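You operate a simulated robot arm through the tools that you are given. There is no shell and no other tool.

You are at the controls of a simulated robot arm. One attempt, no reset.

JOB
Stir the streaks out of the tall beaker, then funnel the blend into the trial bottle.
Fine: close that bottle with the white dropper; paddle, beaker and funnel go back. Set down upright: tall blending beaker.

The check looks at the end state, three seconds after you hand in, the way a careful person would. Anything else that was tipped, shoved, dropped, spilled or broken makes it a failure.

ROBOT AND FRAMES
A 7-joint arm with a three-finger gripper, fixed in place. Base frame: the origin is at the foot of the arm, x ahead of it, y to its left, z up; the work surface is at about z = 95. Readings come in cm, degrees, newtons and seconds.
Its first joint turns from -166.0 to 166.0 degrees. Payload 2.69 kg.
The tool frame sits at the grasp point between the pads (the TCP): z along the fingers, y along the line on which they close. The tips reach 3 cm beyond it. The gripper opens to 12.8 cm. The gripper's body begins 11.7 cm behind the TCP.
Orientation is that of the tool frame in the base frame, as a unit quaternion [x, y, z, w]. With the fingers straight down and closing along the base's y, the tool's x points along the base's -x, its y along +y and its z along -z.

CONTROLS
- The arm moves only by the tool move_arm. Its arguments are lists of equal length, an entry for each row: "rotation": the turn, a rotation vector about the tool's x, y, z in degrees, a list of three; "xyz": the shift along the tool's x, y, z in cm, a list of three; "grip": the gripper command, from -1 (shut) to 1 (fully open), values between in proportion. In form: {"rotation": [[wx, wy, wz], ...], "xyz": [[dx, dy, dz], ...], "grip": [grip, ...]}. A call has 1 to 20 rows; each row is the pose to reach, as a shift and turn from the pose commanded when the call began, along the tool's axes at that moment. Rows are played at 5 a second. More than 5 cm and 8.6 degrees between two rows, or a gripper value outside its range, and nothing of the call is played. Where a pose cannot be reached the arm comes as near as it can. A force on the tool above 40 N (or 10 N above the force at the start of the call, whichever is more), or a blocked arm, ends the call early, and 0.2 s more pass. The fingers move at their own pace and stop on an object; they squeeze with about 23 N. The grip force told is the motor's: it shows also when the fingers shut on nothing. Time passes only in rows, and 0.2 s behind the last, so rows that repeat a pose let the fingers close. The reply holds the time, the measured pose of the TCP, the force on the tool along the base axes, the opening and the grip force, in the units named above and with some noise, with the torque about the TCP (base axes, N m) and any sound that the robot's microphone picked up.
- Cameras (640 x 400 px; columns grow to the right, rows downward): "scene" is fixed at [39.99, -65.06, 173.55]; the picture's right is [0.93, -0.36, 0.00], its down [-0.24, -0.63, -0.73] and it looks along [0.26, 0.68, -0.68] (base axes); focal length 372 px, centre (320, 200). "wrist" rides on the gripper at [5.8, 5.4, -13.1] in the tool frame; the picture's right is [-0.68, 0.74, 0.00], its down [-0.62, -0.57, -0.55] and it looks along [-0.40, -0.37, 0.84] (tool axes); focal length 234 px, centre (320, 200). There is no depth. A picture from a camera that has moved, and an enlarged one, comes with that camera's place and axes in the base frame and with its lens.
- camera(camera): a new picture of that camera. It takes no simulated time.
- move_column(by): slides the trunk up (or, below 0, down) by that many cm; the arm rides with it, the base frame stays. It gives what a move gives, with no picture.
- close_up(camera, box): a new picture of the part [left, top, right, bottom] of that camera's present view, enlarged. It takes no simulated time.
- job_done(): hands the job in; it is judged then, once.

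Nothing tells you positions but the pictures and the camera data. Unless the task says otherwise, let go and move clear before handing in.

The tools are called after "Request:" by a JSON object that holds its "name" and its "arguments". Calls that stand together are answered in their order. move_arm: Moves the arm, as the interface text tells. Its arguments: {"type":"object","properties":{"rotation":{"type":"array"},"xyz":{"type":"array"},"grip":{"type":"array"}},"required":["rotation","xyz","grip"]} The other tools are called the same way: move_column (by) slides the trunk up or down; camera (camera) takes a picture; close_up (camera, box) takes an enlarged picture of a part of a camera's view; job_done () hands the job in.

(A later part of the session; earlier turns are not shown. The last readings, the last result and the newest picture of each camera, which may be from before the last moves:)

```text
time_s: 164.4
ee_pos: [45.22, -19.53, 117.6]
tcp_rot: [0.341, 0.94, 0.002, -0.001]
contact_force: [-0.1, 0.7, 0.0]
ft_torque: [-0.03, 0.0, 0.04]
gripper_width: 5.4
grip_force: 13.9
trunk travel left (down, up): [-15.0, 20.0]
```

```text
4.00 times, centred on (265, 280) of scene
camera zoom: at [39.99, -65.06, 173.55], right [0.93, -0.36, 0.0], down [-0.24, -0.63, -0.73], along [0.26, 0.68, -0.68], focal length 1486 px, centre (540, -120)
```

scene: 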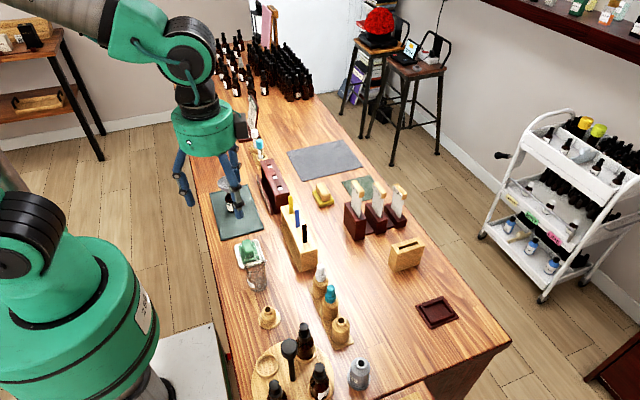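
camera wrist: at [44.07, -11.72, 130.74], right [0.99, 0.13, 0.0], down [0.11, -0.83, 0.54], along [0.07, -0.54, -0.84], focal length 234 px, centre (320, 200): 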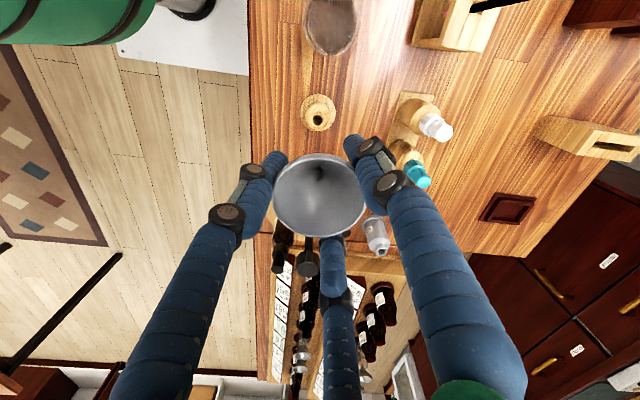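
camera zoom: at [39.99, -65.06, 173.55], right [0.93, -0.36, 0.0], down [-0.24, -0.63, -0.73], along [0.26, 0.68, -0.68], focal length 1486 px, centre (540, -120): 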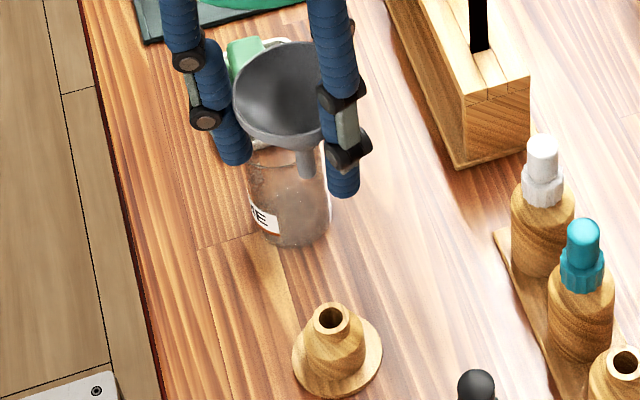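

The rest's hole is about 2 mm off in -x and 1 mm in -y from the spout axis. I'll correct that and lower until the spout tip is about 1 cm above the hole, then compare in the scene camera.

Request:
{"name": "move_arm", "arguments": {"rotation": [[0, 0, 0], [0, 0, 0], [0, 0, 0], [0, 0, 0], [0, 0, 0], [0, 0, 0], [0, 0, 0]], "xyz": [[0.1, -0.22, 1], [0.1, -0.22, 3.5], [0.1, -0.22, 6.5], [0.1, -0.22, 9.5], [0.1, -0.22, 11.5], [0.1, -0.22, 12.5], [0.1, -0.22, 12.5]], "grip": [-1, -1, -1, -1, -1, -1, -1]}}

Request:
{"name": "close_up", "arguments": {"camera": "scene", "box": [245, 270, 295, 335]}}

Request:
{"name": "close_up", "arguments": {"camera": "wrist", "box": [260, 80, 380, 220]}}

```text
time_s: 166.0
ee_pos: [44.98, -19.72, 105.12]
tcp_rot: [0.34, 0.94, 0.002, -0.001]
contact_force: [-0.2, 0.8, -0.3]
ft_torque: [-0.03, -0.03, -0.01]
gripper_width: 5.39
grip_force: 14.2
trunk travel left (down, up): [-15.0, 20.0]
```

```text
6.15 times, centred on (270, 302) of scene
camera zoom: at [39.99, -65.06, 173.55], right [0.93, -0.36, 0.0], down [-0.24, -0.63, -0.73], along [0.26, 0.68, -0.68], focal length 2286 px, centre (628, -431)
```

zoom: 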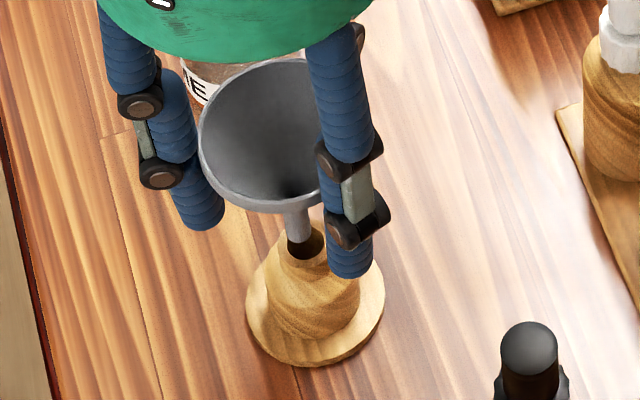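

```text
2.86 times, centred on (320, 150) of wrist
camera zoom: at [43.75, -11.88, 118.26], right [0.99, 0.13, 0.0], down [0.11, -0.83, 0.54], along [0.07, -0.54, -0.84], focal length 669 px, centre (320, 343)
```

zoom: 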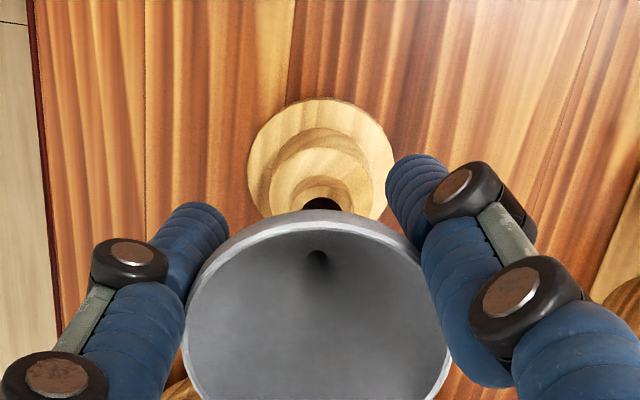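

Request:
{"name": "close_up", "arguments": {"camera": "scene", "box": [260, 295, 280, 325]}}

Request:
{"name": "close_up", "arguments": {"camera": "wrist", "box": [295, 110, 345, 170]}}

```text
13.33 times, centred on (270, 310) of scene
camera zoom: at [39.99, -65.06, 173.55], right [0.93, -0.36, 0.0], down [-0.24, -0.63, -0.73], along [0.26, 0.68, -0.68], focal length 4953 px, centre (987, -1267)
```

zoom: 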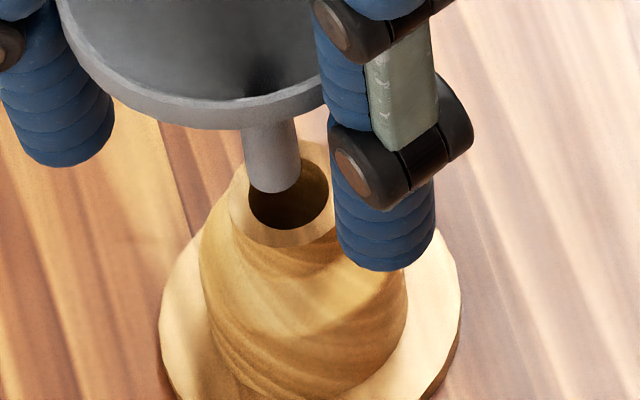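

```text
6.67 times, centred on (320, 140) of wrist
camera zoom: at [43.75, -11.88, 118.26], right [0.99, 0.13, 0.0], down [0.11, -0.83, 0.54], along [0.07, -0.54, -0.84], focal length 1561 px, centre (320, 600)
```

zoom: 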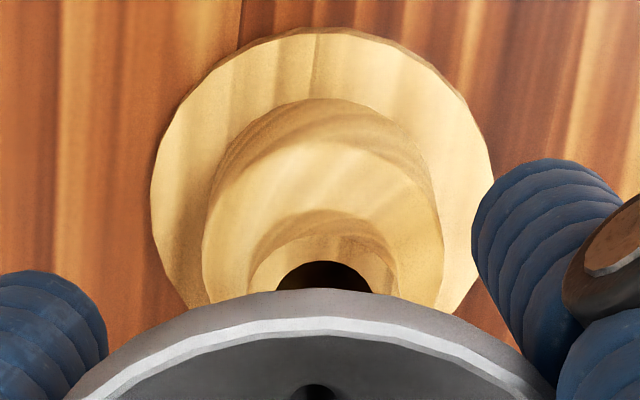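

Both views agree that the spout needs about 1 mm in +x to centre on the 1.3 cm hole (the spout is 0.9 cm). I'll trim that and lower gently.

Request:
{"name": "move_arm", "arguments": {"rotation": [[0, 0, 0], [0, 0, 0], [0, 0, 0], [0, 0, 0], [0, 0, 0], [0, 0, 0], [0, 0, 0]], "xyz": [[-0.08, 0.09, 0], [-0.08, 0.09, 0.5], [-0.08, 0.09, 1], [-0.08, 0.09, 1.6], [-0.08, 0.09, 2.2], [-0.08, 0.09, 2.7], [-0.08, 0.09, 2.7]], "grip": [-1, -1, -1, -1, -1, -1, -1]}}

Request:
{"name": "close_up", "arguments": {"camera": "scene", "box": [260, 295, 280, 325]}}

```text
time_s: 167.6
ee_pos: [45.05, -19.55, 102.44]
tcp_rot: [0.341, 0.94, 0.002, -0.001]
contact_force: [0.5, -0.1, 0.4]
ft_torque: [0.0, 0.02, 0.0]
gripper_width: 5.39
grip_force: 14.0
trunk travel left (down, up): [-15.0, 20.0]
```

```text
13.33 times, centred on (270, 310) of scene
camera zoom: at [39.99, -65.06, 173.55], right [0.93, -0.36, 0.0], down [-0.24, -0.63, -0.73], along [0.26, 0.68, -0.68], focal length 4953 px, centre (987, -1267)
```

zoom: 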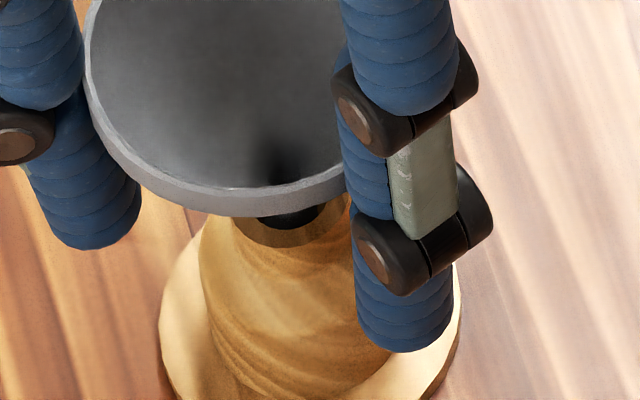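

The spout has entered the hole without any force. I'll lower the last bit in small steps until it seats.

Request:
{"name": "move_arm", "arguments": {"rotation": [[0, 0, 0], [0, 0, 0], [0, 0, 0]], "xyz": [[0, 0, 0.2], [0, 0, 0.4], [0, 0, 0.4]], "grip": [-1, -1, -1]}}

Request:
{"name": "move_arm", "arguments": {"rotation": [[0, 0, 0], [0, 0, 0], [0, 0, 0]], "xyz": [[0, 0, 0.1], [0, 0, 0.2], [0, 0, 0.2]], "grip": [-1, -1, -1]}}

Request:
{"name": "close_up", "arguments": {"camera": "scene", "box": [260, 295, 280, 325]}}

```text
time_s: 168.4
ee_pos: [45.07, -19.55, 101.98]
tcp_rot: [0.34, 0.941, 0.003, -0.001]
contact_force: [-0.5, -0.4, -0.9]
ft_torque: [0.0, 0.0, 0.02]
gripper_width: 5.39
grip_force: 13.4
trunk travel left (down, up): [-15.0, 20.0]
```

```text
time_s: 169.2
ee_pos: [45.18, -19.59, 101.91]
tcp_rot: [0.34, 0.94, 0.001, 0.0]
contact_force: [0.9, -0.9, -0.8]
ft_torque: [0.01, 0.0, 0.01]
gripper_width: 5.38
grip_force: 13.9
trunk travel left (down, up): [-15.0, 20.0]
```

```text
13.33 times, centred on (270, 310) of scene
camera zoom: at [39.99, -65.06, 173.55], right [0.93, -0.36, 0.0], down [-0.24, -0.63, -0.73], along [0.26, 0.68, -0.68], focal length 4953 px, centre (987, -1267)
```

zoom: 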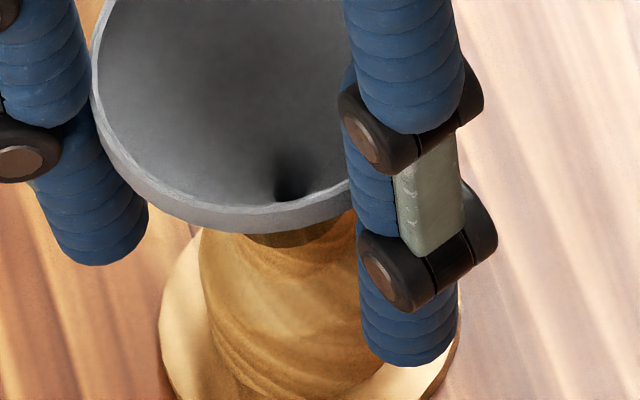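

Request:
{"name": "move_arm", "arguments": {"rotation": [[0, 0, 0], [0, 0, 0], [0, 0, 0]], "xyz": [[0, 0, 0.1], [0, 0, 0.2], [0, 0, 0.2]], "grip": [-1, -1, -1]}}

```text
time_s: 170.0
ee_pos: [45.12, -19.72, 101.62]
tcp_rot: [0.341, 0.94, 0.002, -0.001]
contact_force: [-0.2, -1.0, -1.0]
ft_torque: [-0.01, 0.01, -0.01]
gripper_width: 5.36
grip_force: 13.9
trunk travel left (down, up): [-15.0, 20.0]
```

Request:
{"name": "move_arm", "arguments": {"rotation": [[0, 0, 0], [0, 0, 0], [0, 0, 0]], "xyz": [[0, 0, 0.1], [0, 0, 0.2], [0, 0, 0.2]], "grip": [-1, -1, -1]}}

Request:
{"name": "close_up", "arguments": {"camera": "scene", "box": [250, 285, 290, 335]}}

```text
time_s: 170.8
ee_pos: [45.11, -19.55, 101.53]
tcp_rot: [0.34, 0.941, 0.002, 0.0]
contact_force: [0.5, 0.1, 0.9]
ft_torque: [0.05, -0.04, -0.02]
gripper_width: 5.4
grip_force: 14.3
trunk travel left (down, up): [-15.0, 20.0]
```

```text
8.00 times, centred on (270, 310) of scene
camera zoom: at [39.99, -65.06, 173.55], right [0.93, -0.36, 0.0], down [-0.24, -0.63, -0.73], along [0.26, 0.68, -0.68], focal length 2972 px, centre (720, -680)
```

zoom: 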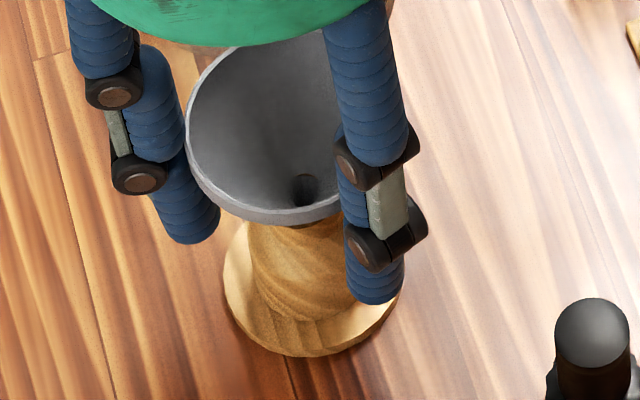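

Request:
{"name": "move_arm", "arguments": {"rotation": [[0, 0, 0], [0, 0, 0], [0, 0, 0]], "xyz": [[0, 0, 0.1], [0, 0, 0.2], [0, 0, 0.2]], "grip": [-1, -1, -1]}}

Request:
{"name": "move_arm", "arguments": {"rotation": [[0, 0, 0], [0, 0, 0], [0, 0, 0]], "xyz": [[0, 0, 0.1], [0, 0, 0.2], [0, 0, 0.2]], "grip": [-1, -1, -1]}}

```text
time_s: 171.6
ee_pos: [45.1, -19.59, 101.44]
tcp_rot: [0.341, 0.94, 0.002, 0.0]
contact_force: [-0.6, 0.3, 4.2]
ft_torque: [-0.02, -0.02, 0.0]
gripper_width: 5.42
grip_force: 14.0
trunk travel left (down, up): [-15.0, 20.0]
```

```text
time_s: 172.4
ee_pos: [45.12, -19.51, 101.19]
tcp_rot: [0.34, 0.94, 0.002, -0.002]
contact_force: [0.6, -1.0, 3.1]
ft_torque: [-0.03, -0.05, 0.03]
gripper_width: 5.42
grip_force: 13.9
trunk travel left (down, up): [-15.0, 20.0]
```

Contact is felt (3–4 N), so the funnel is seated on its rest. I'll release by opening just enough and rise straight up.

Request:
{"name": "move_arm", "arguments": {"rotation": [[0, 0, 0], [0, 0, 0], [0, 0, 0], [0, 0, 0], [0, 0, 0], [0, 0, 0]], "xyz": [[0, 0, 0], [0, 0, 0], [0, 0, 0], [0, 0, 0], [0, 0, 0], [0, 0, 0]], "grip": [-0.3, -0.1, 0, 0.1, 0.15, 0.15]}}

Request:
{"name": "close_up", "arguments": {"camera": "scene", "box": [245, 275, 295, 335]}}

Request:
{"name": "camera", "arguments": {"camera": "wrist"}}

```text
time_s: 173.8
ee_pos: [45.22, -19.51, 101.09]
tcp_rot: [0.341, 0.94, 0.002, 0.0]
contact_force: [0.8, 0.1, 0.1]
ft_torque: [-0.02, 0.03, -0.03]
gripper_width: 7.38
grip_force: 0.1
trunk travel left (down, up): [-15.0, 20.0]
```

```text
6.67 times, centred on (270, 305) of scene
camera zoom: at [39.99, -65.06, 173.55], right [0.93, -0.36, 0.0], down [-0.24, -0.63, -0.73], along [0.26, 0.68, -0.68], focal length 2477 px, centre (653, -500)
```

zoom: 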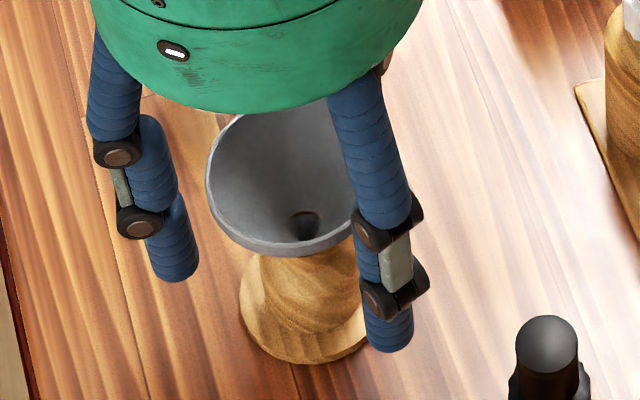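

```text
taken
camera wrist: at [43.95, -11.81, 114.28], right [0.99, 0.13, 0.0], down [0.11, -0.83, 0.54], along [0.07, -0.54, -0.84], focal length 234 px, centre (320, 200)
```

wrist: 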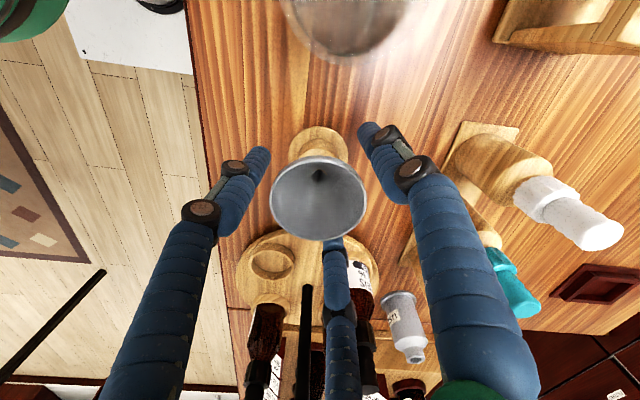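

The funnel stays on its rest. I'll rise straight up.

Request:
{"name": "move_arm", "arguments": {"rotation": [[0, 0, 0], [0, 0, 0], [0, 0, 0], [0, 0, 0], [0, 0, 0], [0, 0, 0], [0, 0, 0], [0, 0, 0]], "xyz": [[0, 0, -0.8], [0, 0, -2.5], [0, 0, -5], [0, 0, -8.5], [0, 0, -12], [0, 0, -15.5], [0, 0, -19], [0, 0, -21]], "grip": [0.15, 0.15, 0.15, 0.15, 0.15, 0.15, 0.15, 0.15]}}

Request:
{"name": "close_up", "arguments": {"camera": "scene", "box": [230, 240, 350, 370]}}

Request:
{"name": "camera", "arguments": {"camera": "wrist"}}

```text
time_s: 175.6
ee_pos: [45.21, -19.7, 121.96]
tcp_rot: [0.34, 0.94, 0.002, 0.0]
contact_force: [-0.7, 0.6, -0.8]
ft_torque: [0.01, -0.01, 0.01]
gripper_width: 7.38
grip_force: 0.1
trunk travel left (down, up): [-15.0, 20.0]
```

```text
3.08 times, centred on (290, 305) of scene
camera zoom: at [39.99, -65.06, 173.55], right [0.93, -0.36, 0.0], down [-0.24, -0.63, -0.73], along [0.26, 0.68, -0.68], focal length 1143 px, centre (412, -123)
```

zoom: 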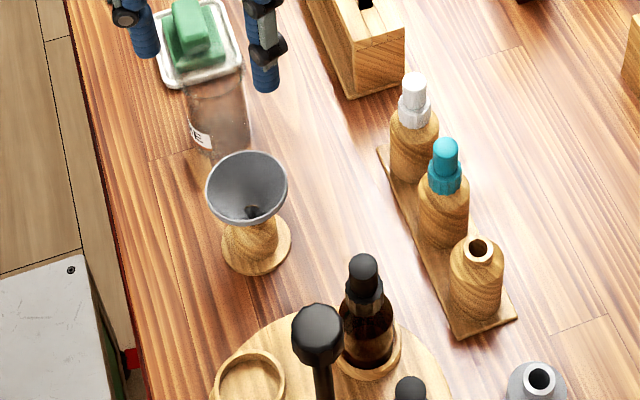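

```text
taken
camera wrist: at [44.0, -11.95, 135.07], right [0.99, 0.13, 0.0], down [0.11, -0.83, 0.54], along [0.07, -0.54, -0.84], focal length 234 px, centre (320, 200)
```

wrist: 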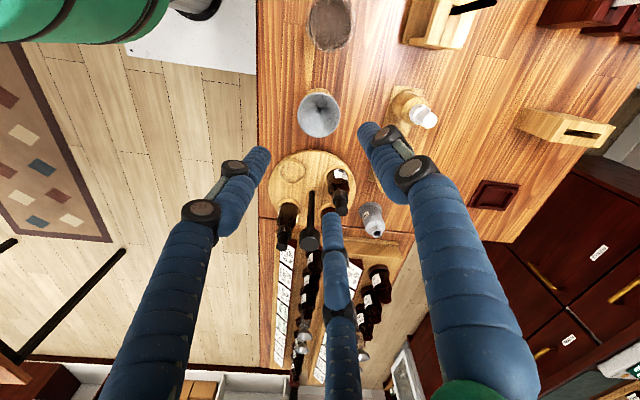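

The funnel sits level on its rest. Next is the white dropper on the wooden post near (58, -18); I'll zoom in to locate it precisely.

Request:
{"name": "close_up", "arguments": {"camera": "wrist", "box": [380, 70, 450, 150]}}

Request:
{"name": "close_up", "arguments": {"camera": "scene", "box": [300, 255, 350, 325]}}

```text
5.00 times, centred on (415, 110) of wrist
camera zoom: at [44.0, -11.95, 135.07], right [0.99, 0.13, 0.0], down [0.11, -0.83, 0.54], along [0.07, -0.54, -0.84], focal length 1171 px, centre (-155, 650)
```

zoom: 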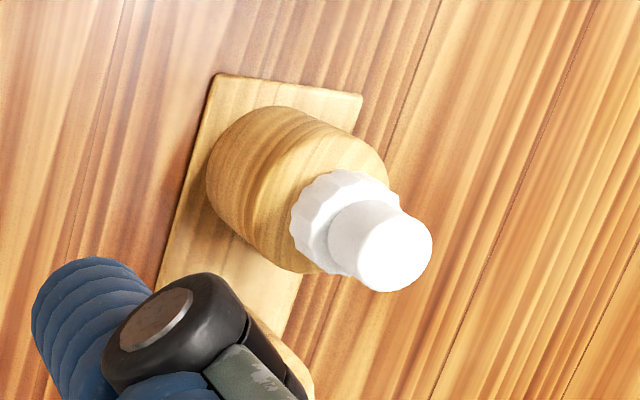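

```text
5.71 times, centred on (325, 290) of scene
camera zoom: at [39.99, -65.06, 173.55], right [0.93, -0.36, 0.0], down [-0.24, -0.63, -0.73], along [0.26, 0.68, -0.68], focal length 2123 px, centre (291, -314)
```

zoom: 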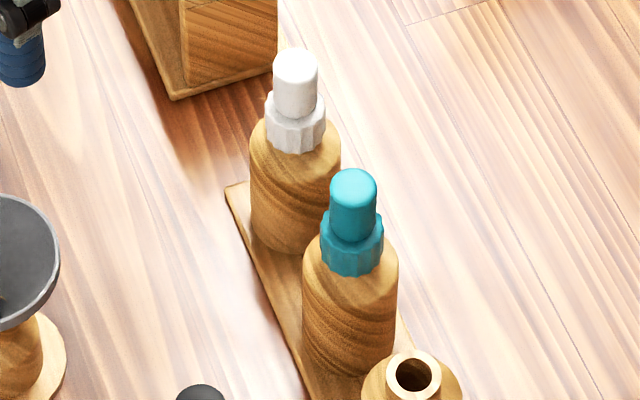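

The white dropper's bulb top is at about (58.4, -17.5, 105.9), with a 2.5 cm collar from z ≈ 100.6 to 103. I'll yaw back by 40°, so that a finger gap faces the teal neighbour, and hover above it.

Request:
{"name": "move_arm", "arguments": {"rotation": [[0, 0, -8], [0, 0, -16], [0, 0, -24], [0, 0, -32], [0, 0, -40], [0, 0, -40], [0, 0, -40]], "xyz": [[-1.5, 1.7, 0], [-3.2, 3.7, 0], [-5.2, 6, 0.5], [-7.2, 8.3, 1.5], [-8.5, 9.8, 2.5], [-8.84, 10.23, 3.5], [-8.84, 10.23, 3.5]], "grip": [0.15, 0.15, 0.15, 0.15, 0.15, 0.15, 0.15]}}

Request:
{"name": "camera", "arguments": {"camera": "wrist"}}

Request:
{"name": "close_up", "arguments": {"camera": "wrist", "box": [260, 80, 380, 200]}}

Request:
{"name": "close_up", "arguments": {"camera": "scene", "box": [270, 200, 370, 330]}}

```text
time_s: 177.2
ee_pos: [58.34, -17.44, 118.75]
tcp_rot: [-0.003, 1.0, 0.002, 0.002]
contact_force: [-0.7, -0.6, 0.8]
ft_torque: [0.02, 0.02, 0.04]
gripper_width: 7.36
grip_force: 0.0
trunk travel left (down, up): [-15.0, 20.0]
```

```text
taken
camera wrist: at [52.32, -12.24, 131.88], right [0.67, 0.74, 0.0], down [0.62, -0.56, 0.55], along [0.41, -0.37, -0.84], focal length 234 px, centre (320, 200)
```

wrist: 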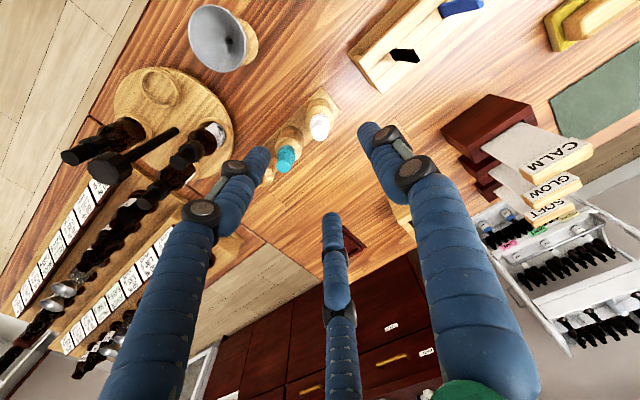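

```text
3.33 times, centred on (320, 140) of wrist
camera zoom: at [52.32, -12.24, 131.88], right [0.67, 0.74, 0.0], down [0.62, -0.56, 0.55], along [0.41, -0.37, -0.84], focal length 781 px, centre (320, 400)
```

zoom: 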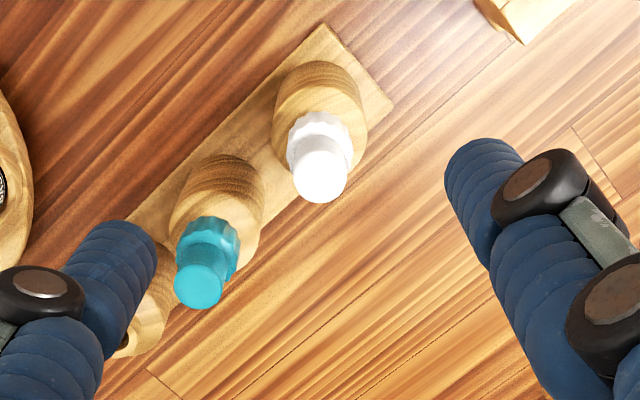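

```text
3.08 times, centred on (320, 265) of scene
camera zoom: at [39.99, -65.06, 173.55], right [0.93, -0.36, 0.0], down [-0.24, -0.63, -0.73], along [0.26, 0.68, -0.68], focal length 1143 px, centre (320, 0)
```

zoom: 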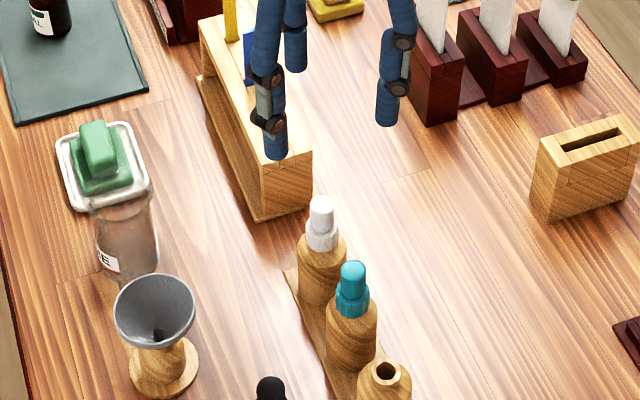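

The dropper is within 1 mm of the tool axis. I'll narrow the fingers and descend around the bulb toward the collar, checking part-way.

Request:
{"name": "move_arm", "arguments": {"rotation": [[0, 0, 0], [0, 0, 0], [0, 0, 0], [0, 0, 0], [0, 0, 0], [0, 0, 0]], "xyz": [[-0.07, 0.05, 2], [-0.07, 0.05, 5], [-0.07, 0.05, 8], [-0.07, 0.05, 10], [-0.07, 0.05, 11.5], [-0.07, 0.05, 11.5]], "grip": [0, -0.1, -0.1, -0.1, -0.1, -0.1]}}

Request:
{"name": "close_up", "arguments": {"camera": "wrist", "box": [250, 90, 390, 230]}}

Request:
{"name": "close_up", "arguments": {"camera": "scene", "box": [290, 230, 350, 320]}}

```text
time_s: 178.6
ee_pos: [58.46, -17.26, 106.89]
tcp_rot: [-0.002, 1.0, 0.002, 0.0]
contact_force: [-0.7, -0.2, 0.4]
ft_torque: [0.0, 0.04, -0.01]
gripper_width: 5.77
grip_force: 0.0
trunk travel left (down, up): [-15.0, 20.0]
```

```text
2.86 times, centred on (320, 160) of wrist
camera zoom: at [52.39, -12.06, 120.1], right [0.67, 0.74, 0.0], down [0.62, -0.57, 0.55], along [0.41, -0.37, -0.84], focal length 669 px, centre (320, 314)
```

zoom: 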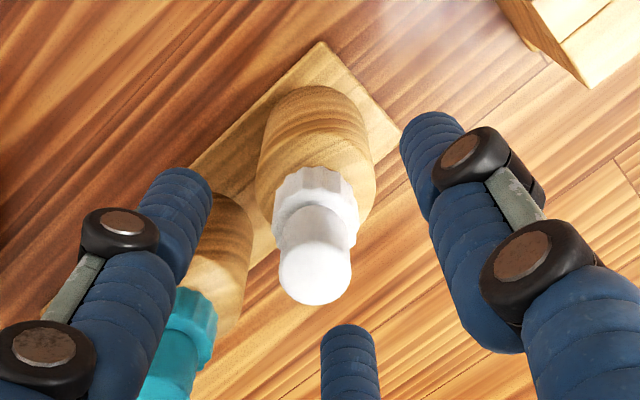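

```text
4.44 times, centred on (320, 275) of scene
camera zoom: at [39.99, -65.06, 173.55], right [0.93, -0.36, 0.0], down [-0.24, -0.63, -0.73], along [0.26, 0.68, -0.68], focal length 1651 px, centre (320, -133)
```

zoom: 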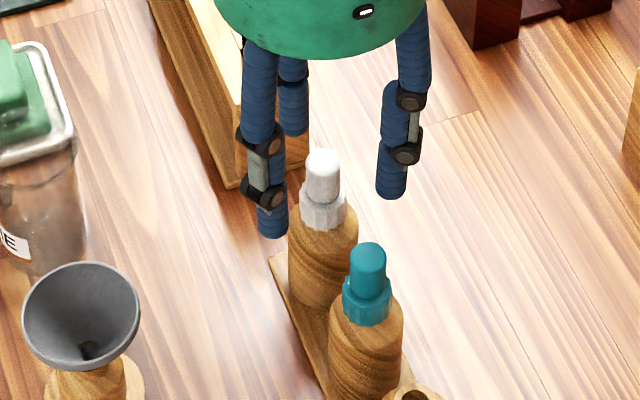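

Clear on all sides. I'll descend the last 2.9 cm and close on the collar.

Request:
{"name": "move_arm", "arguments": {"rotation": [[0, 0, 0], [0, 0, 0], [0, 0, 0], [0, 0, 0]], "xyz": [[0, 0, 1], [0, 0, 2], [0, 0, 2.8], [0, 0, 2.8]], "grip": [-0.1, -0.1, -0.1, -0.1]}}

Request:
{"name": "close_up", "arguments": {"camera": "wrist", "box": [250, 90, 390, 230]}}

Request:
{"name": "close_up", "arguments": {"camera": "scene", "box": [290, 240, 350, 320]}}

```text
time_s: 179.6
ee_pos: [58.62, -17.23, 104.21]
tcp_rot: [-0.003, 1.0, 0.003, 0.002]
contact_force: [0.4, 0.6, 0.7]
ft_torque: [0.0, 0.01, 0.0]
gripper_width: 5.73
grip_force: 0.1
trunk travel left (down, up): [-15.0, 20.0]
```

```text
2.86 times, centred on (320, 160) of wrist
camera zoom: at [52.45, -12.17, 117.4], right [0.67, 0.74, 0.0], down [0.62, -0.57, 0.55], along [0.41, -0.37, -0.84], focal length 669 px, centre (320, 314)
```

zoom: 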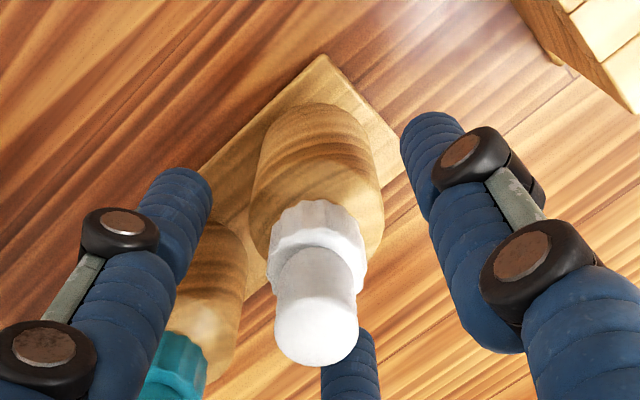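

```text
5.00 times, centred on (320, 280) of scene
camera zoom: at [39.99, -65.06, 173.55], right [0.93, -0.36, 0.0], down [-0.24, -0.63, -0.73], along [0.26, 0.68, -0.68], focal length 1858 px, centre (320, -200)
```

zoom: 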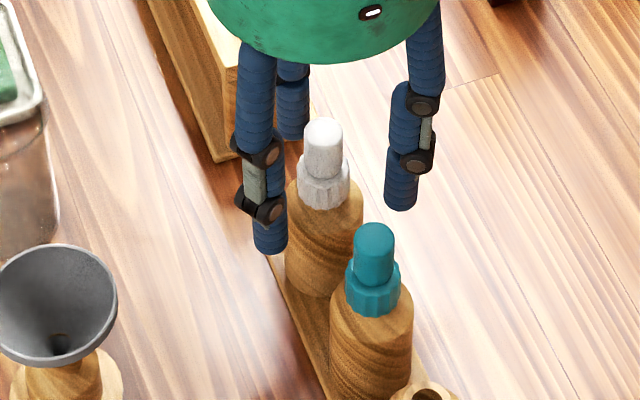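

The finger tips look slightly low relative to the post's shoulder, so I'll raise 0.4 cm and then close gently on the collar.

Request:
{"name": "move_arm", "arguments": {"rotation": [[0, 0, 0], [0, 0, 0], [0, 0, 0], [0, 0, 0], [0, 0, 0], [0, 0, 0], [0, 0, 0], [0, 0, 0], [0, 0, 0]], "xyz": [[0, 0, -0.4], [0, 0, -0.4], [0, 0, -0.4], [0, 0, -0.4], [0, 0, -0.4], [0, 0, -0.4], [0, 0, -0.4], [0, 0, -0.4], [0, 0, -0.4]], "grip": [-0.1, -0.3, -0.45, -0.55, -0.65, -0.8, -1, -1, -1]}}

Request:
{"name": "close_up", "arguments": {"camera": "wrist", "box": [250, 90, 390, 230]}}

Request:
{"name": "close_up", "arguments": {"camera": "scene", "box": [300, 250, 350, 315]}}

```text
time_s: 181.6
ee_pos: [58.65, -17.47, 104.52]
tcp_rot: [-0.002, 1.0, 0.003, 0.0]
contact_force: [0.4, -2.8, 1.6]
ft_torque: [-0.08, -0.01, -0.01]
gripper_width: 2.77
grip_force: 23.5
trunk travel left (down, up): [-15.0, 20.0]
```

```text
2.86 times, centred on (320, 160) of wrist
camera zoom: at [52.49, -12.14, 117.79], right [0.67, 0.74, 0.0], down [0.62, -0.57, 0.55], along [0.41, -0.37, -0.84], focal length 669 px, centre (320, 314)
```

zoom: 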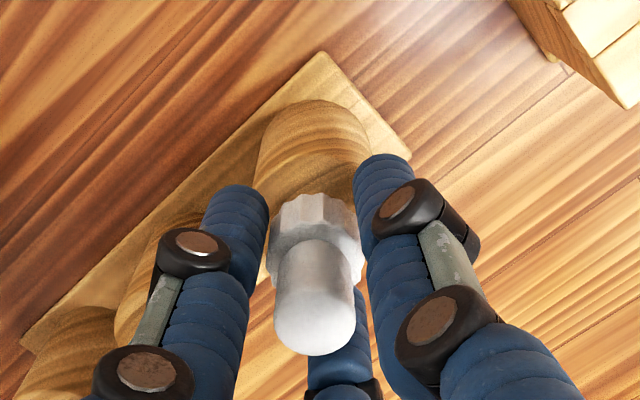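

```text
6.15 times, centred on (325, 282) of scene
camera zoom: at [39.99, -65.06, 173.55], right [0.93, -0.36, 0.0], down [-0.24, -0.63, -0.73], along [0.26, 0.68, -0.68], focal length 2286 px, centre (289, -308)
```

zoom: 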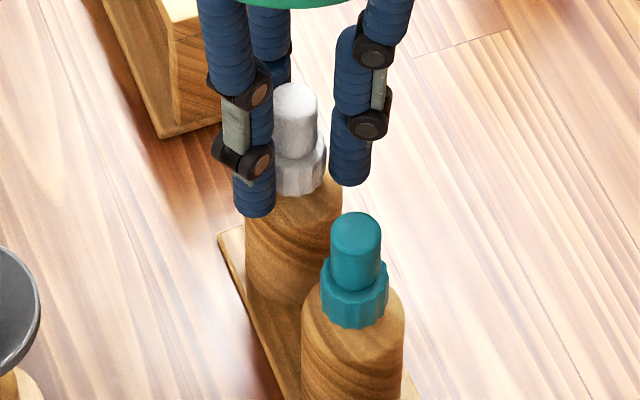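

The collar is gripped firmly at 2.8 cm. I'll lift slowly and check that the post stays on the bench.

Request:
{"name": "move_arm", "arguments": {"rotation": [[0, 0, 0], [0, 0, 0], [0, 0, 0], [0, 0, 0], [0, 0, 0], [0, 0, 0]], "xyz": [[0, 0, -0.2], [0, 0, -0.5], [0, 0, -0.9], [0, 0, -1.4], [0, 0, -2], [0, 0, -2]], "grip": [-1, -1, -1, -1, -1, -1]}}

Request:
{"name": "close_up", "arguments": {"camera": "scene", "box": [295, 240, 355, 320]}}

```text
time_s: 183.0
ee_pos: [58.56, -17.33, 106.79]
tcp_rot: [-0.003, 1.0, 0.002, 0.0]
contact_force: [0.3, 0.3, 1.1]
ft_torque: [-0.03, -0.03, 0.04]
gripper_width: 2.2
grip_force: 23.2
trunk travel left (down, up): [-15.0, 20.0]
```

```text
5.00 times, centred on (325, 280) of scene
camera zoom: at [39.99, -65.06, 173.55], right [0.93, -0.36, 0.0], down [-0.24, -0.63, -0.73], along [0.26, 0.68, -0.68], focal length 1858 px, centre (295, -200)
```

zoom: 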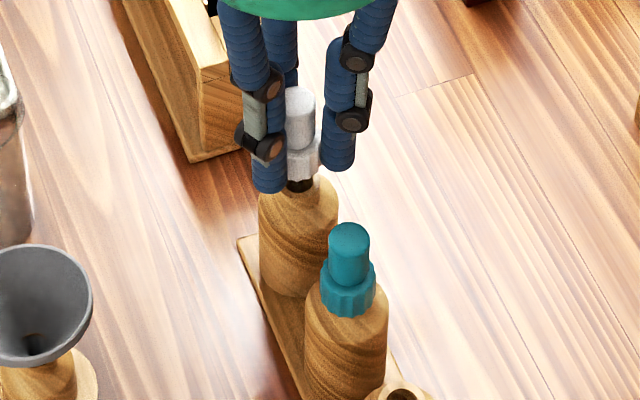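

The grip closed further, from 2.77 to 2.20 cm, as it slid off the post's shoulder onto the collar. I'll look closely at how the dropper now sits in the fingers.

Request:
{"name": "close_up", "arguments": {"camera": "scene", "box": [310, 250, 340, 290]}}

Request:
{"name": "close_up", "arguments": {"camera": "wrist", "box": [250, 90, 390, 230]}}

```text
10.00 times, centred on (325, 270) of scene
camera zoom: at [39.99, -65.06, 173.55], right [0.93, -0.36, 0.0], down [-0.24, -0.63, -0.73], along [0.26, 0.68, -0.68], focal length 3715 px, centre (270, -500)
```

zoom: 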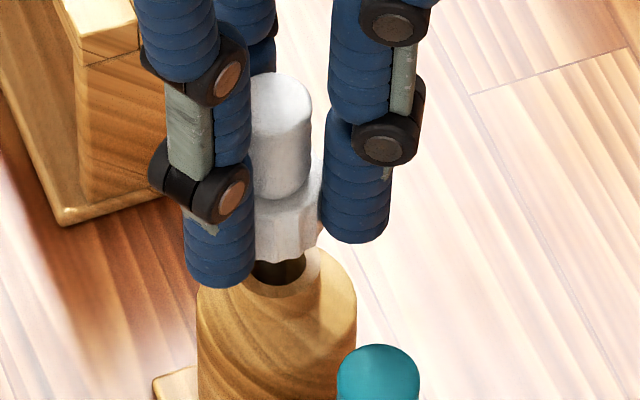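

```text
2.86 times, centred on (320, 160) of wrist
camera zoom: at [52.47, -12.11, 119.94], right [0.67, 0.74, 0.0], down [0.62, -0.57, 0.55], along [0.41, -0.37, -0.84], focal length 669 px, centre (320, 314)
```

zoom: 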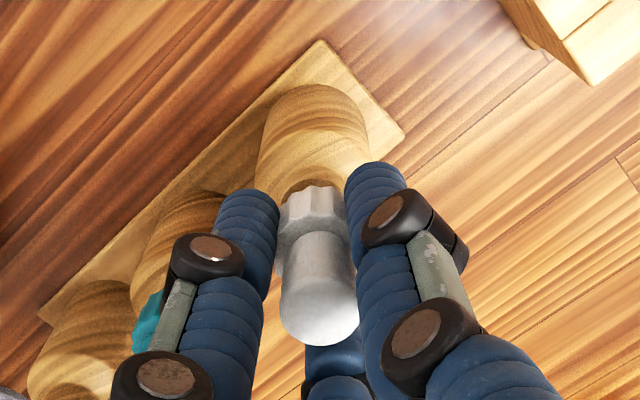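

The dropper is rising with the fingers, maybe slightly tilted. I'll lift it fully clear of the post and then judge its tilt from both cameras.

Request:
{"name": "move_arm", "arguments": {"rotation": [[0, 0, 0], [0, 0, 0], [0, 0, 0], [0, 0, 0], [0, 0, 0], [0, 0, 0], [0, 0, 0], [0, 0, 0], [0, 0, 0], [0, 0, 0]], "xyz": [[0, 0, -0.6], [0, 0, -1.4], [0, 0, -2.3], [0, 0, -3.3], [0, 0, -4.4], [0, 0, -5.6], [0, 0, -7], [0, 0, -8.5], [0, 0, -10], [0, 0, -10]], "grip": [-1, -1, -1, -1, -1, -1, -1, -1, -1, -1]}}

Request:
{"name": "close_up", "arguments": {"camera": "scene", "box": [295, 210, 355, 310]}}

Request:
{"name": "close_up", "arguments": {"camera": "wrist", "box": [250, 60, 390, 230]}}

```text
time_s: 185.2
ee_pos: [58.42, -17.35, 116.7]
tcp_rot: [-0.002, 1.0, 0.003, 0.0]
contact_force: [-0.2, -0.3, 0.5]
ft_torque: [0.01, -0.01, 0.0]
gripper_width: 2.2
grip_force: 23.2
trunk travel left (down, up): [-15.0, 20.0]
```

```text
4.00 times, centred on (325, 260) of scene
camera zoom: at [39.99, -65.06, 173.55], right [0.93, -0.36, 0.0], down [-0.24, -0.63, -0.73], along [0.26, 0.68, -0.68], focal length 1486 px, centre (300, -40)
```

zoom: 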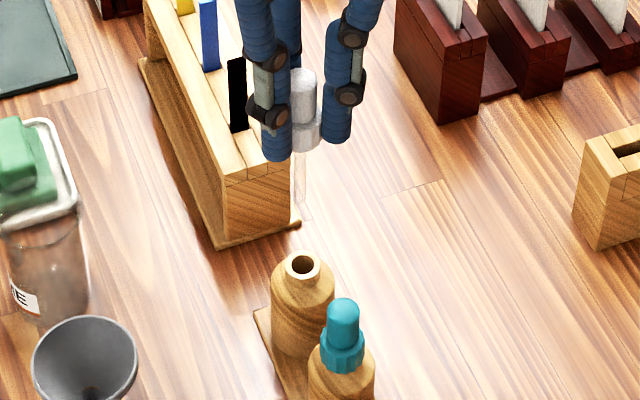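

```text
2.35 times, centred on (320, 145) of wrist
camera zoom: at [52.37, -12.17, 129.92], right [0.67, 0.74, 0.0], down [0.62, -0.57, 0.55], along [0.41, -0.37, -0.84], focal length 551 px, centre (320, 329)
```

zoom: 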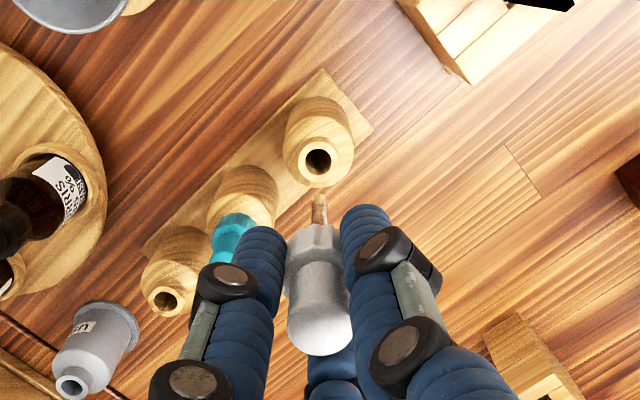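

Request:
{"name": "close_up", "arguments": {"camera": "scene", "box": [310, 222, 336, 270]}}

Request:
{"name": "close_up", "arguments": {"camera": "wrist", "box": [295, 90, 350, 220]}}

```text
8.33 times, centred on (323, 246) of scene
camera zoom: at [39.99, -65.06, 173.55], right [0.93, -0.36, 0.0], down [-0.24, -0.63, -0.73], along [0.26, 0.68, -0.68], focal length 3096 px, centre (295, -183)
```

zoom: 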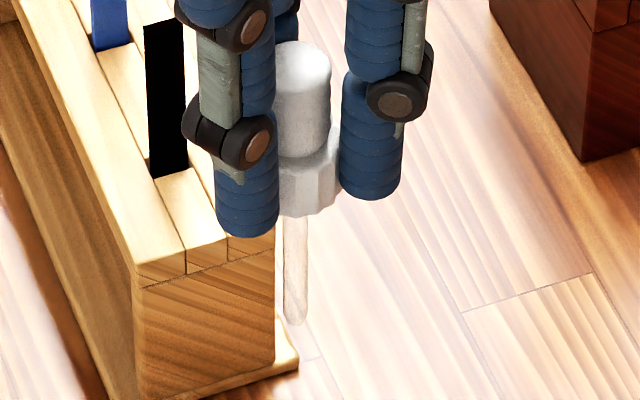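

```text
3.08 times, centred on (322, 155) of wrist
camera zoom: at [52.37, -12.17, 129.92], right [0.67, 0.74, 0.0], down [0.62, -0.57, 0.55], along [0.41, -0.37, -0.84], focal length 720 px, centre (312, 338)
```

zoom: 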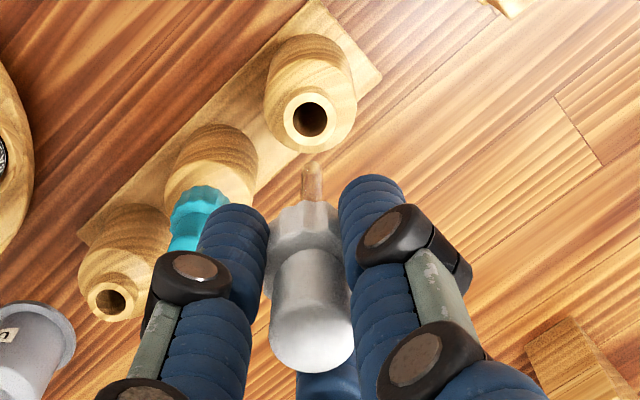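

Request:
{"name": "close_up", "arguments": {"camera": "wrist", "box": [300, 135, 340, 165]}}

Request:
{"name": "close_up", "arguments": {"camera": "wrist", "box": [285, 150, 355, 220]}}

Request:
{"name": "close_up", "arguments": {"camera": "scene", "box": [312, 222, 334, 252]}}

```text
13.33 times, centred on (320, 150) of wrist
camera zoom: at [52.37, -12.17, 129.92], right [0.67, 0.74, 0.0], down [0.62, -0.57, 0.55], along [0.41, -0.37, -0.84], focal length 3122 px, centre (320, 867)
```

zoom: 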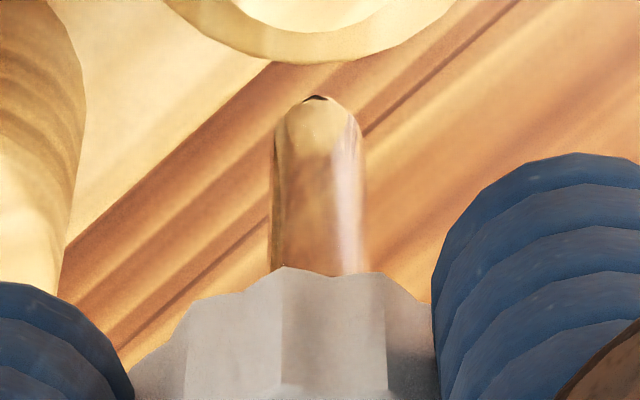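

```text
5.71 times, centred on (320, 185) of wrist
camera zoom: at [52.37, -12.17, 129.92], right [0.67, 0.74, 0.0], down [0.62, -0.57, 0.55], along [0.41, -0.37, -0.84], focal length 1338 px, centre (320, 286)
```

zoom: 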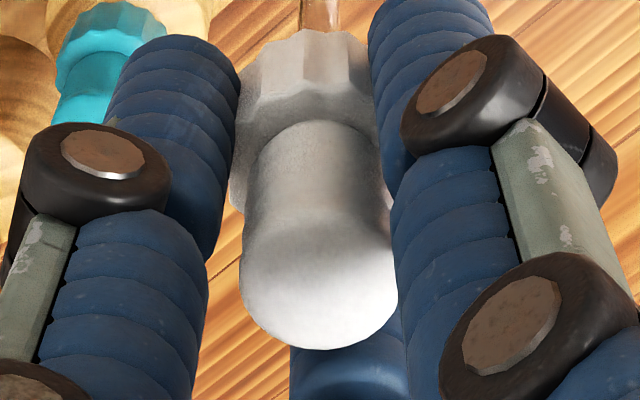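

```text
13.33 times, centred on (323, 237) of scene
camera zoom: at [39.99, -65.06, 173.55], right [0.93, -0.36, 0.0], down [-0.24, -0.63, -0.73], along [0.26, 0.68, -0.68], focal length 4953 px, centre (280, -293)
```

zoom: 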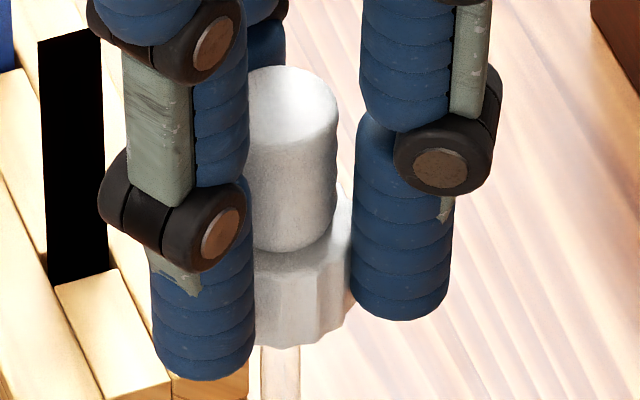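

The dropper hangs vertical, but its axis is offset about 0.24 cm in -x and 0.22 cm in +y from the tool axis; I'll take that into account. Now I'll raise and carry it over to the trial bottle at about (44.7, 19.2).

Request:
{"name": "move_arm", "arguments": {"rotation": [[0, 0, 0], [0, 0, 0], [0, 0, 0], [0, 0, 0], [0, 0, 0], [0, 0, 0], [0, 0, 0], [0, 0, 0], [0, 0, 0], [0, 0, 0], [0, 0, 0], [0, 0, 0], [0, 0, 0], [0, 0, 0], [0, 0, 0], [0, 0, 0]], "xyz": [[0, 0, -2], [0, 0, -4.5], [0.5, 1.4, -6], [1.6, 4.3, -6], [2.7, 7.3, -6], [3.9, 10.5, -6], [5.1, 13.8, -6], [6.3, 17.1, -6], [7.5, 20.4, -6], [8.7, 23.7, -6], [9.9, 27, -6], [11.1, 30.2, -6], [12.2, 33.2, -6], [13, 35.4, -6], [13.41, 36.47, -6], [13.41, 36.47, -6]], "grip": [-1, -1, -1, -1, -1, -1, -1, -1, -1, -1, -1, -1, -1, -1, -1, -1]}}

Request:
{"name": "camera", "arguments": {"camera": "wrist"}}

Request:
{"name": "close_up", "arguments": {"camera": "wrist", "box": [270, 80, 370, 220]}}

Request:
{"name": "close_up", "arguments": {"camera": "scene", "box": [200, 100, 270, 220]}}

```text
time_s: 188.6
ee_pos: [44.94, 19.08, 123.03]
tcp_rot: [-0.001, 1.0, 0.002, 0.0]
contact_force: [0.3, -0.2, -0.5]
ft_torque: [0.02, 0.01, 0.04]
gripper_width: 2.14
grip_force: 22.6
trunk travel left (down, up): [-15.0, 20.0]
```

```text
taken
camera wrist: at [38.9, 24.31, 136.1], right [0.67, 0.74, 0.0], down [0.62, -0.57, 0.55], along [0.41, -0.37, -0.84], focal length 234 px, centre (320, 200)
```

wrist: 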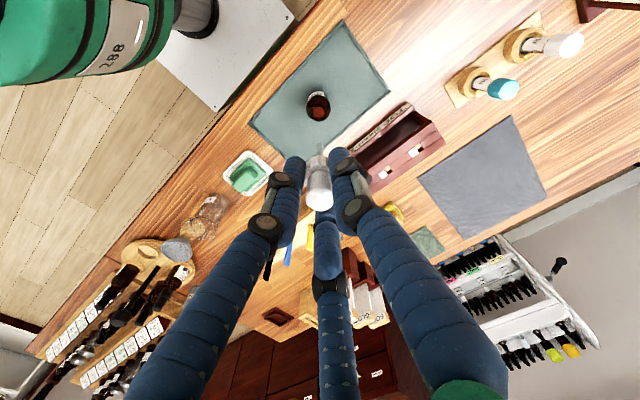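

```text
2.86 times, centred on (320, 150) of wrist
camera zoom: at [38.9, 24.31, 136.1], right [0.67, 0.74, 0.0], down [0.62, -0.57, 0.55], along [0.41, -0.37, -0.84], focal length 669 px, centre (320, 343)
```

zoom: 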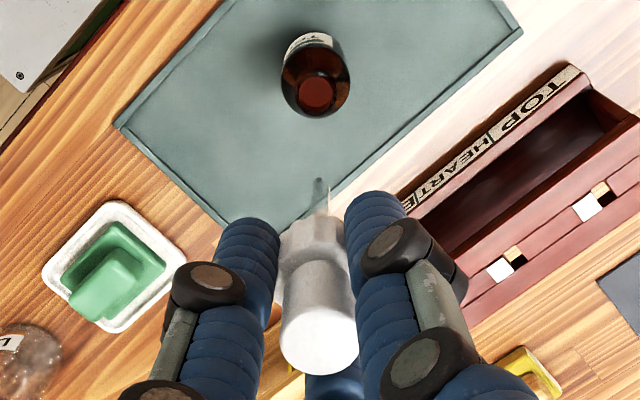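

```text
3.33 times, centred on (235, 160) of scene
camera zoom: at [39.99, -65.06, 173.55], right [0.93, -0.36, 0.0], down [-0.24, -0.63, -0.73], along [0.26, 0.68, -0.68], focal length 1238 px, centre (603, 333)
```

zoom: 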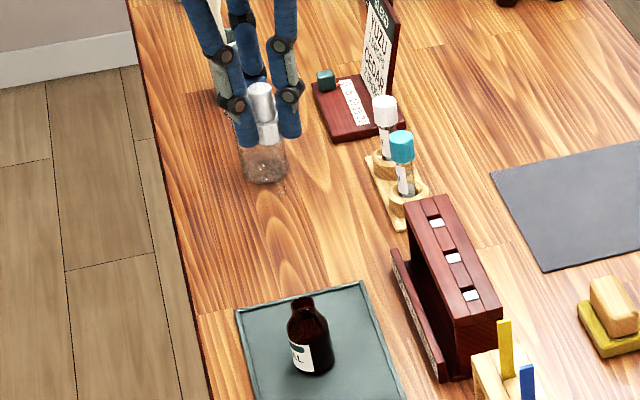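

Request:
{"name": "close_up", "arguments": {"camera": "wrist", "box": [295, 85, 345, 155]}}

Request:
{"name": "close_up", "arguments": {"camera": "scene", "box": [215, 115, 245, 205]}}

```text
5.71 times, centred on (320, 120) of wrist
camera zoom: at [38.9, 24.31, 136.1], right [0.67, 0.74, 0.0], down [0.62, -0.57, 0.55], along [0.41, -0.37, -0.84], focal length 1338 px, centre (320, 657)
```

zoom: 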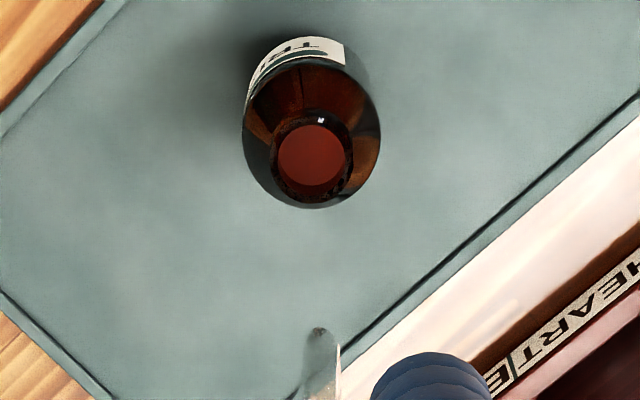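

```text
4.44 times, centred on (230, 160) of scene
camera zoom: at [39.99, -65.06, 173.55], right [0.93, -0.36, 0.0], down [-0.24, -0.63, -0.73], along [0.26, 0.68, -0.68], focal length 1651 px, centre (720, 378)
```

zoom: 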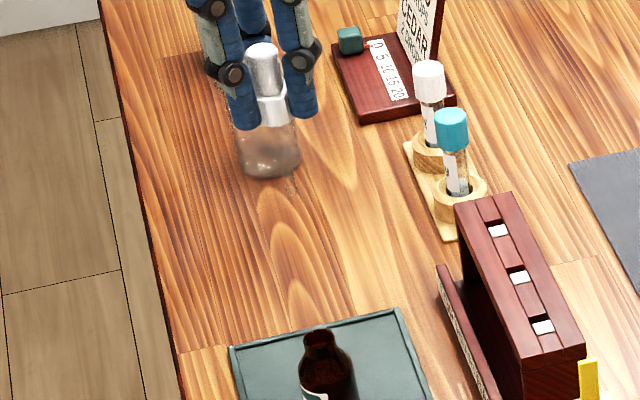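

The bottle mouth and pipette tip are both visible. I'll apply a small correction and lower until the tip is about 1 cm above the mouth, then compare them directly.

Request:
{"name": "move_arm", "arguments": {"rotation": [[0, 0, 0], [0, 0, 0], [0, 0, 0], [0, 0, 0], [0, 0, 0], [0, 0, 0]], "xyz": [[0.14, -0.08, 2], [0.14, -0.08, 4.5], [0.14, -0.08, 7], [0.14, -0.08, 9.2], [0.14, -0.08, 10.8], [0.14, -0.08, 10.8]], "grip": [-1, -1, -1, -1, -1, -1]}}

Request:
{"name": "close_up", "arguments": {"camera": "wrist", "box": [295, 90, 345, 160]}}

Request:
{"name": "close_up", "arguments": {"camera": "scene", "box": [222, 160, 246, 200]}}

```text
time_s: 190.0
ee_pos: [44.74, 18.8, 112.09]
tcp_rot: [-0.002, 1.0, 0.002, 0.0]
contact_force: [0.0, -0.1, 0.4]
ft_torque: [-0.02, 0.02, 0.03]
gripper_width: 2.18
grip_force: 23.1
trunk travel left (down, up): [-15.0, 20.0]
```

```text
5.71 times, centred on (320, 125) of wrist
camera zoom: at [38.72, 24.11, 125.22], right [0.67, 0.74, 0.0], down [0.62, -0.57, 0.55], along [0.41, -0.37, -0.84], focal length 1338 px, centre (320, 629)
```

zoom: 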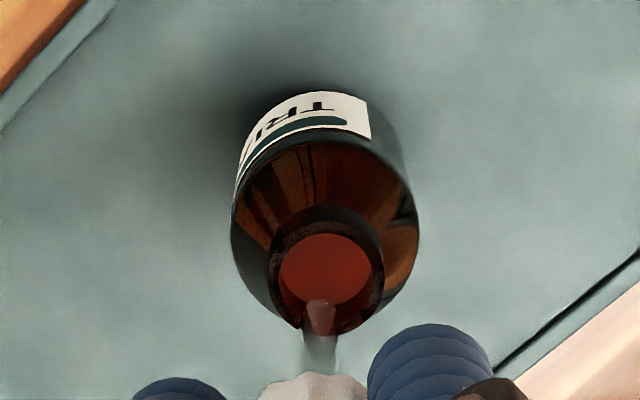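

```text
10.00 times, centred on (234, 180) of scene
camera zoom: at [39.99, -65.06, 173.55], right [0.93, -0.36, 0.0], down [-0.24, -0.63, -0.73], along [0.26, 0.68, -0.68], focal length 3715 px, centre (1180, 400)
```

zoom: 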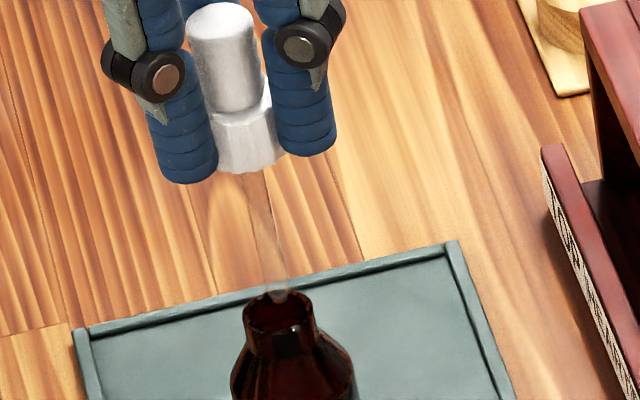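

The tip is close above the mouth. I'll zoom in harder on both views to judge the remaining lateral offset.

Request:
{"name": "close_up", "arguments": {"camera": "scene", "box": [226, 184, 238, 198]}}

Request:
{"name": "close_up", "arguments": {"camera": "wrist", "box": [305, 120, 335, 155]}}

```text
16.00 times, centred on (232, 191) of scene
camera zoom: at [39.99, -65.06, 173.55], right [0.93, -0.36, 0.0], down [-0.24, -0.63, -0.73], along [0.26, 0.68, -0.68], focal length 5944 px, centre (1728, 344)
```

zoom: 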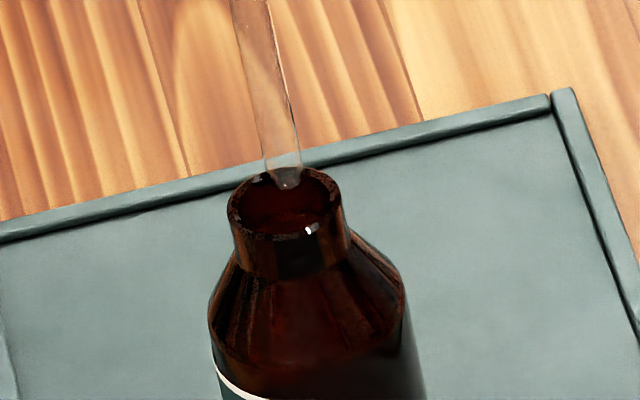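

```text
11.43 times, centred on (320, 138) of wrist
camera zoom: at [38.72, 24.11, 125.22], right [0.67, 0.74, 0.0], down [0.62, -0.57, 0.55], along [0.41, -0.37, -0.84], focal length 2676 px, centre (320, 914)
```

zoom: 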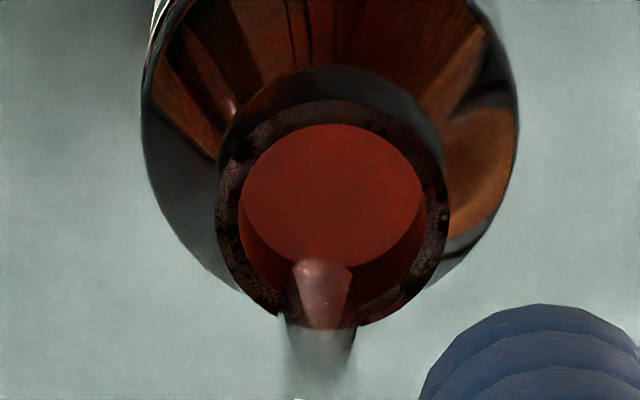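

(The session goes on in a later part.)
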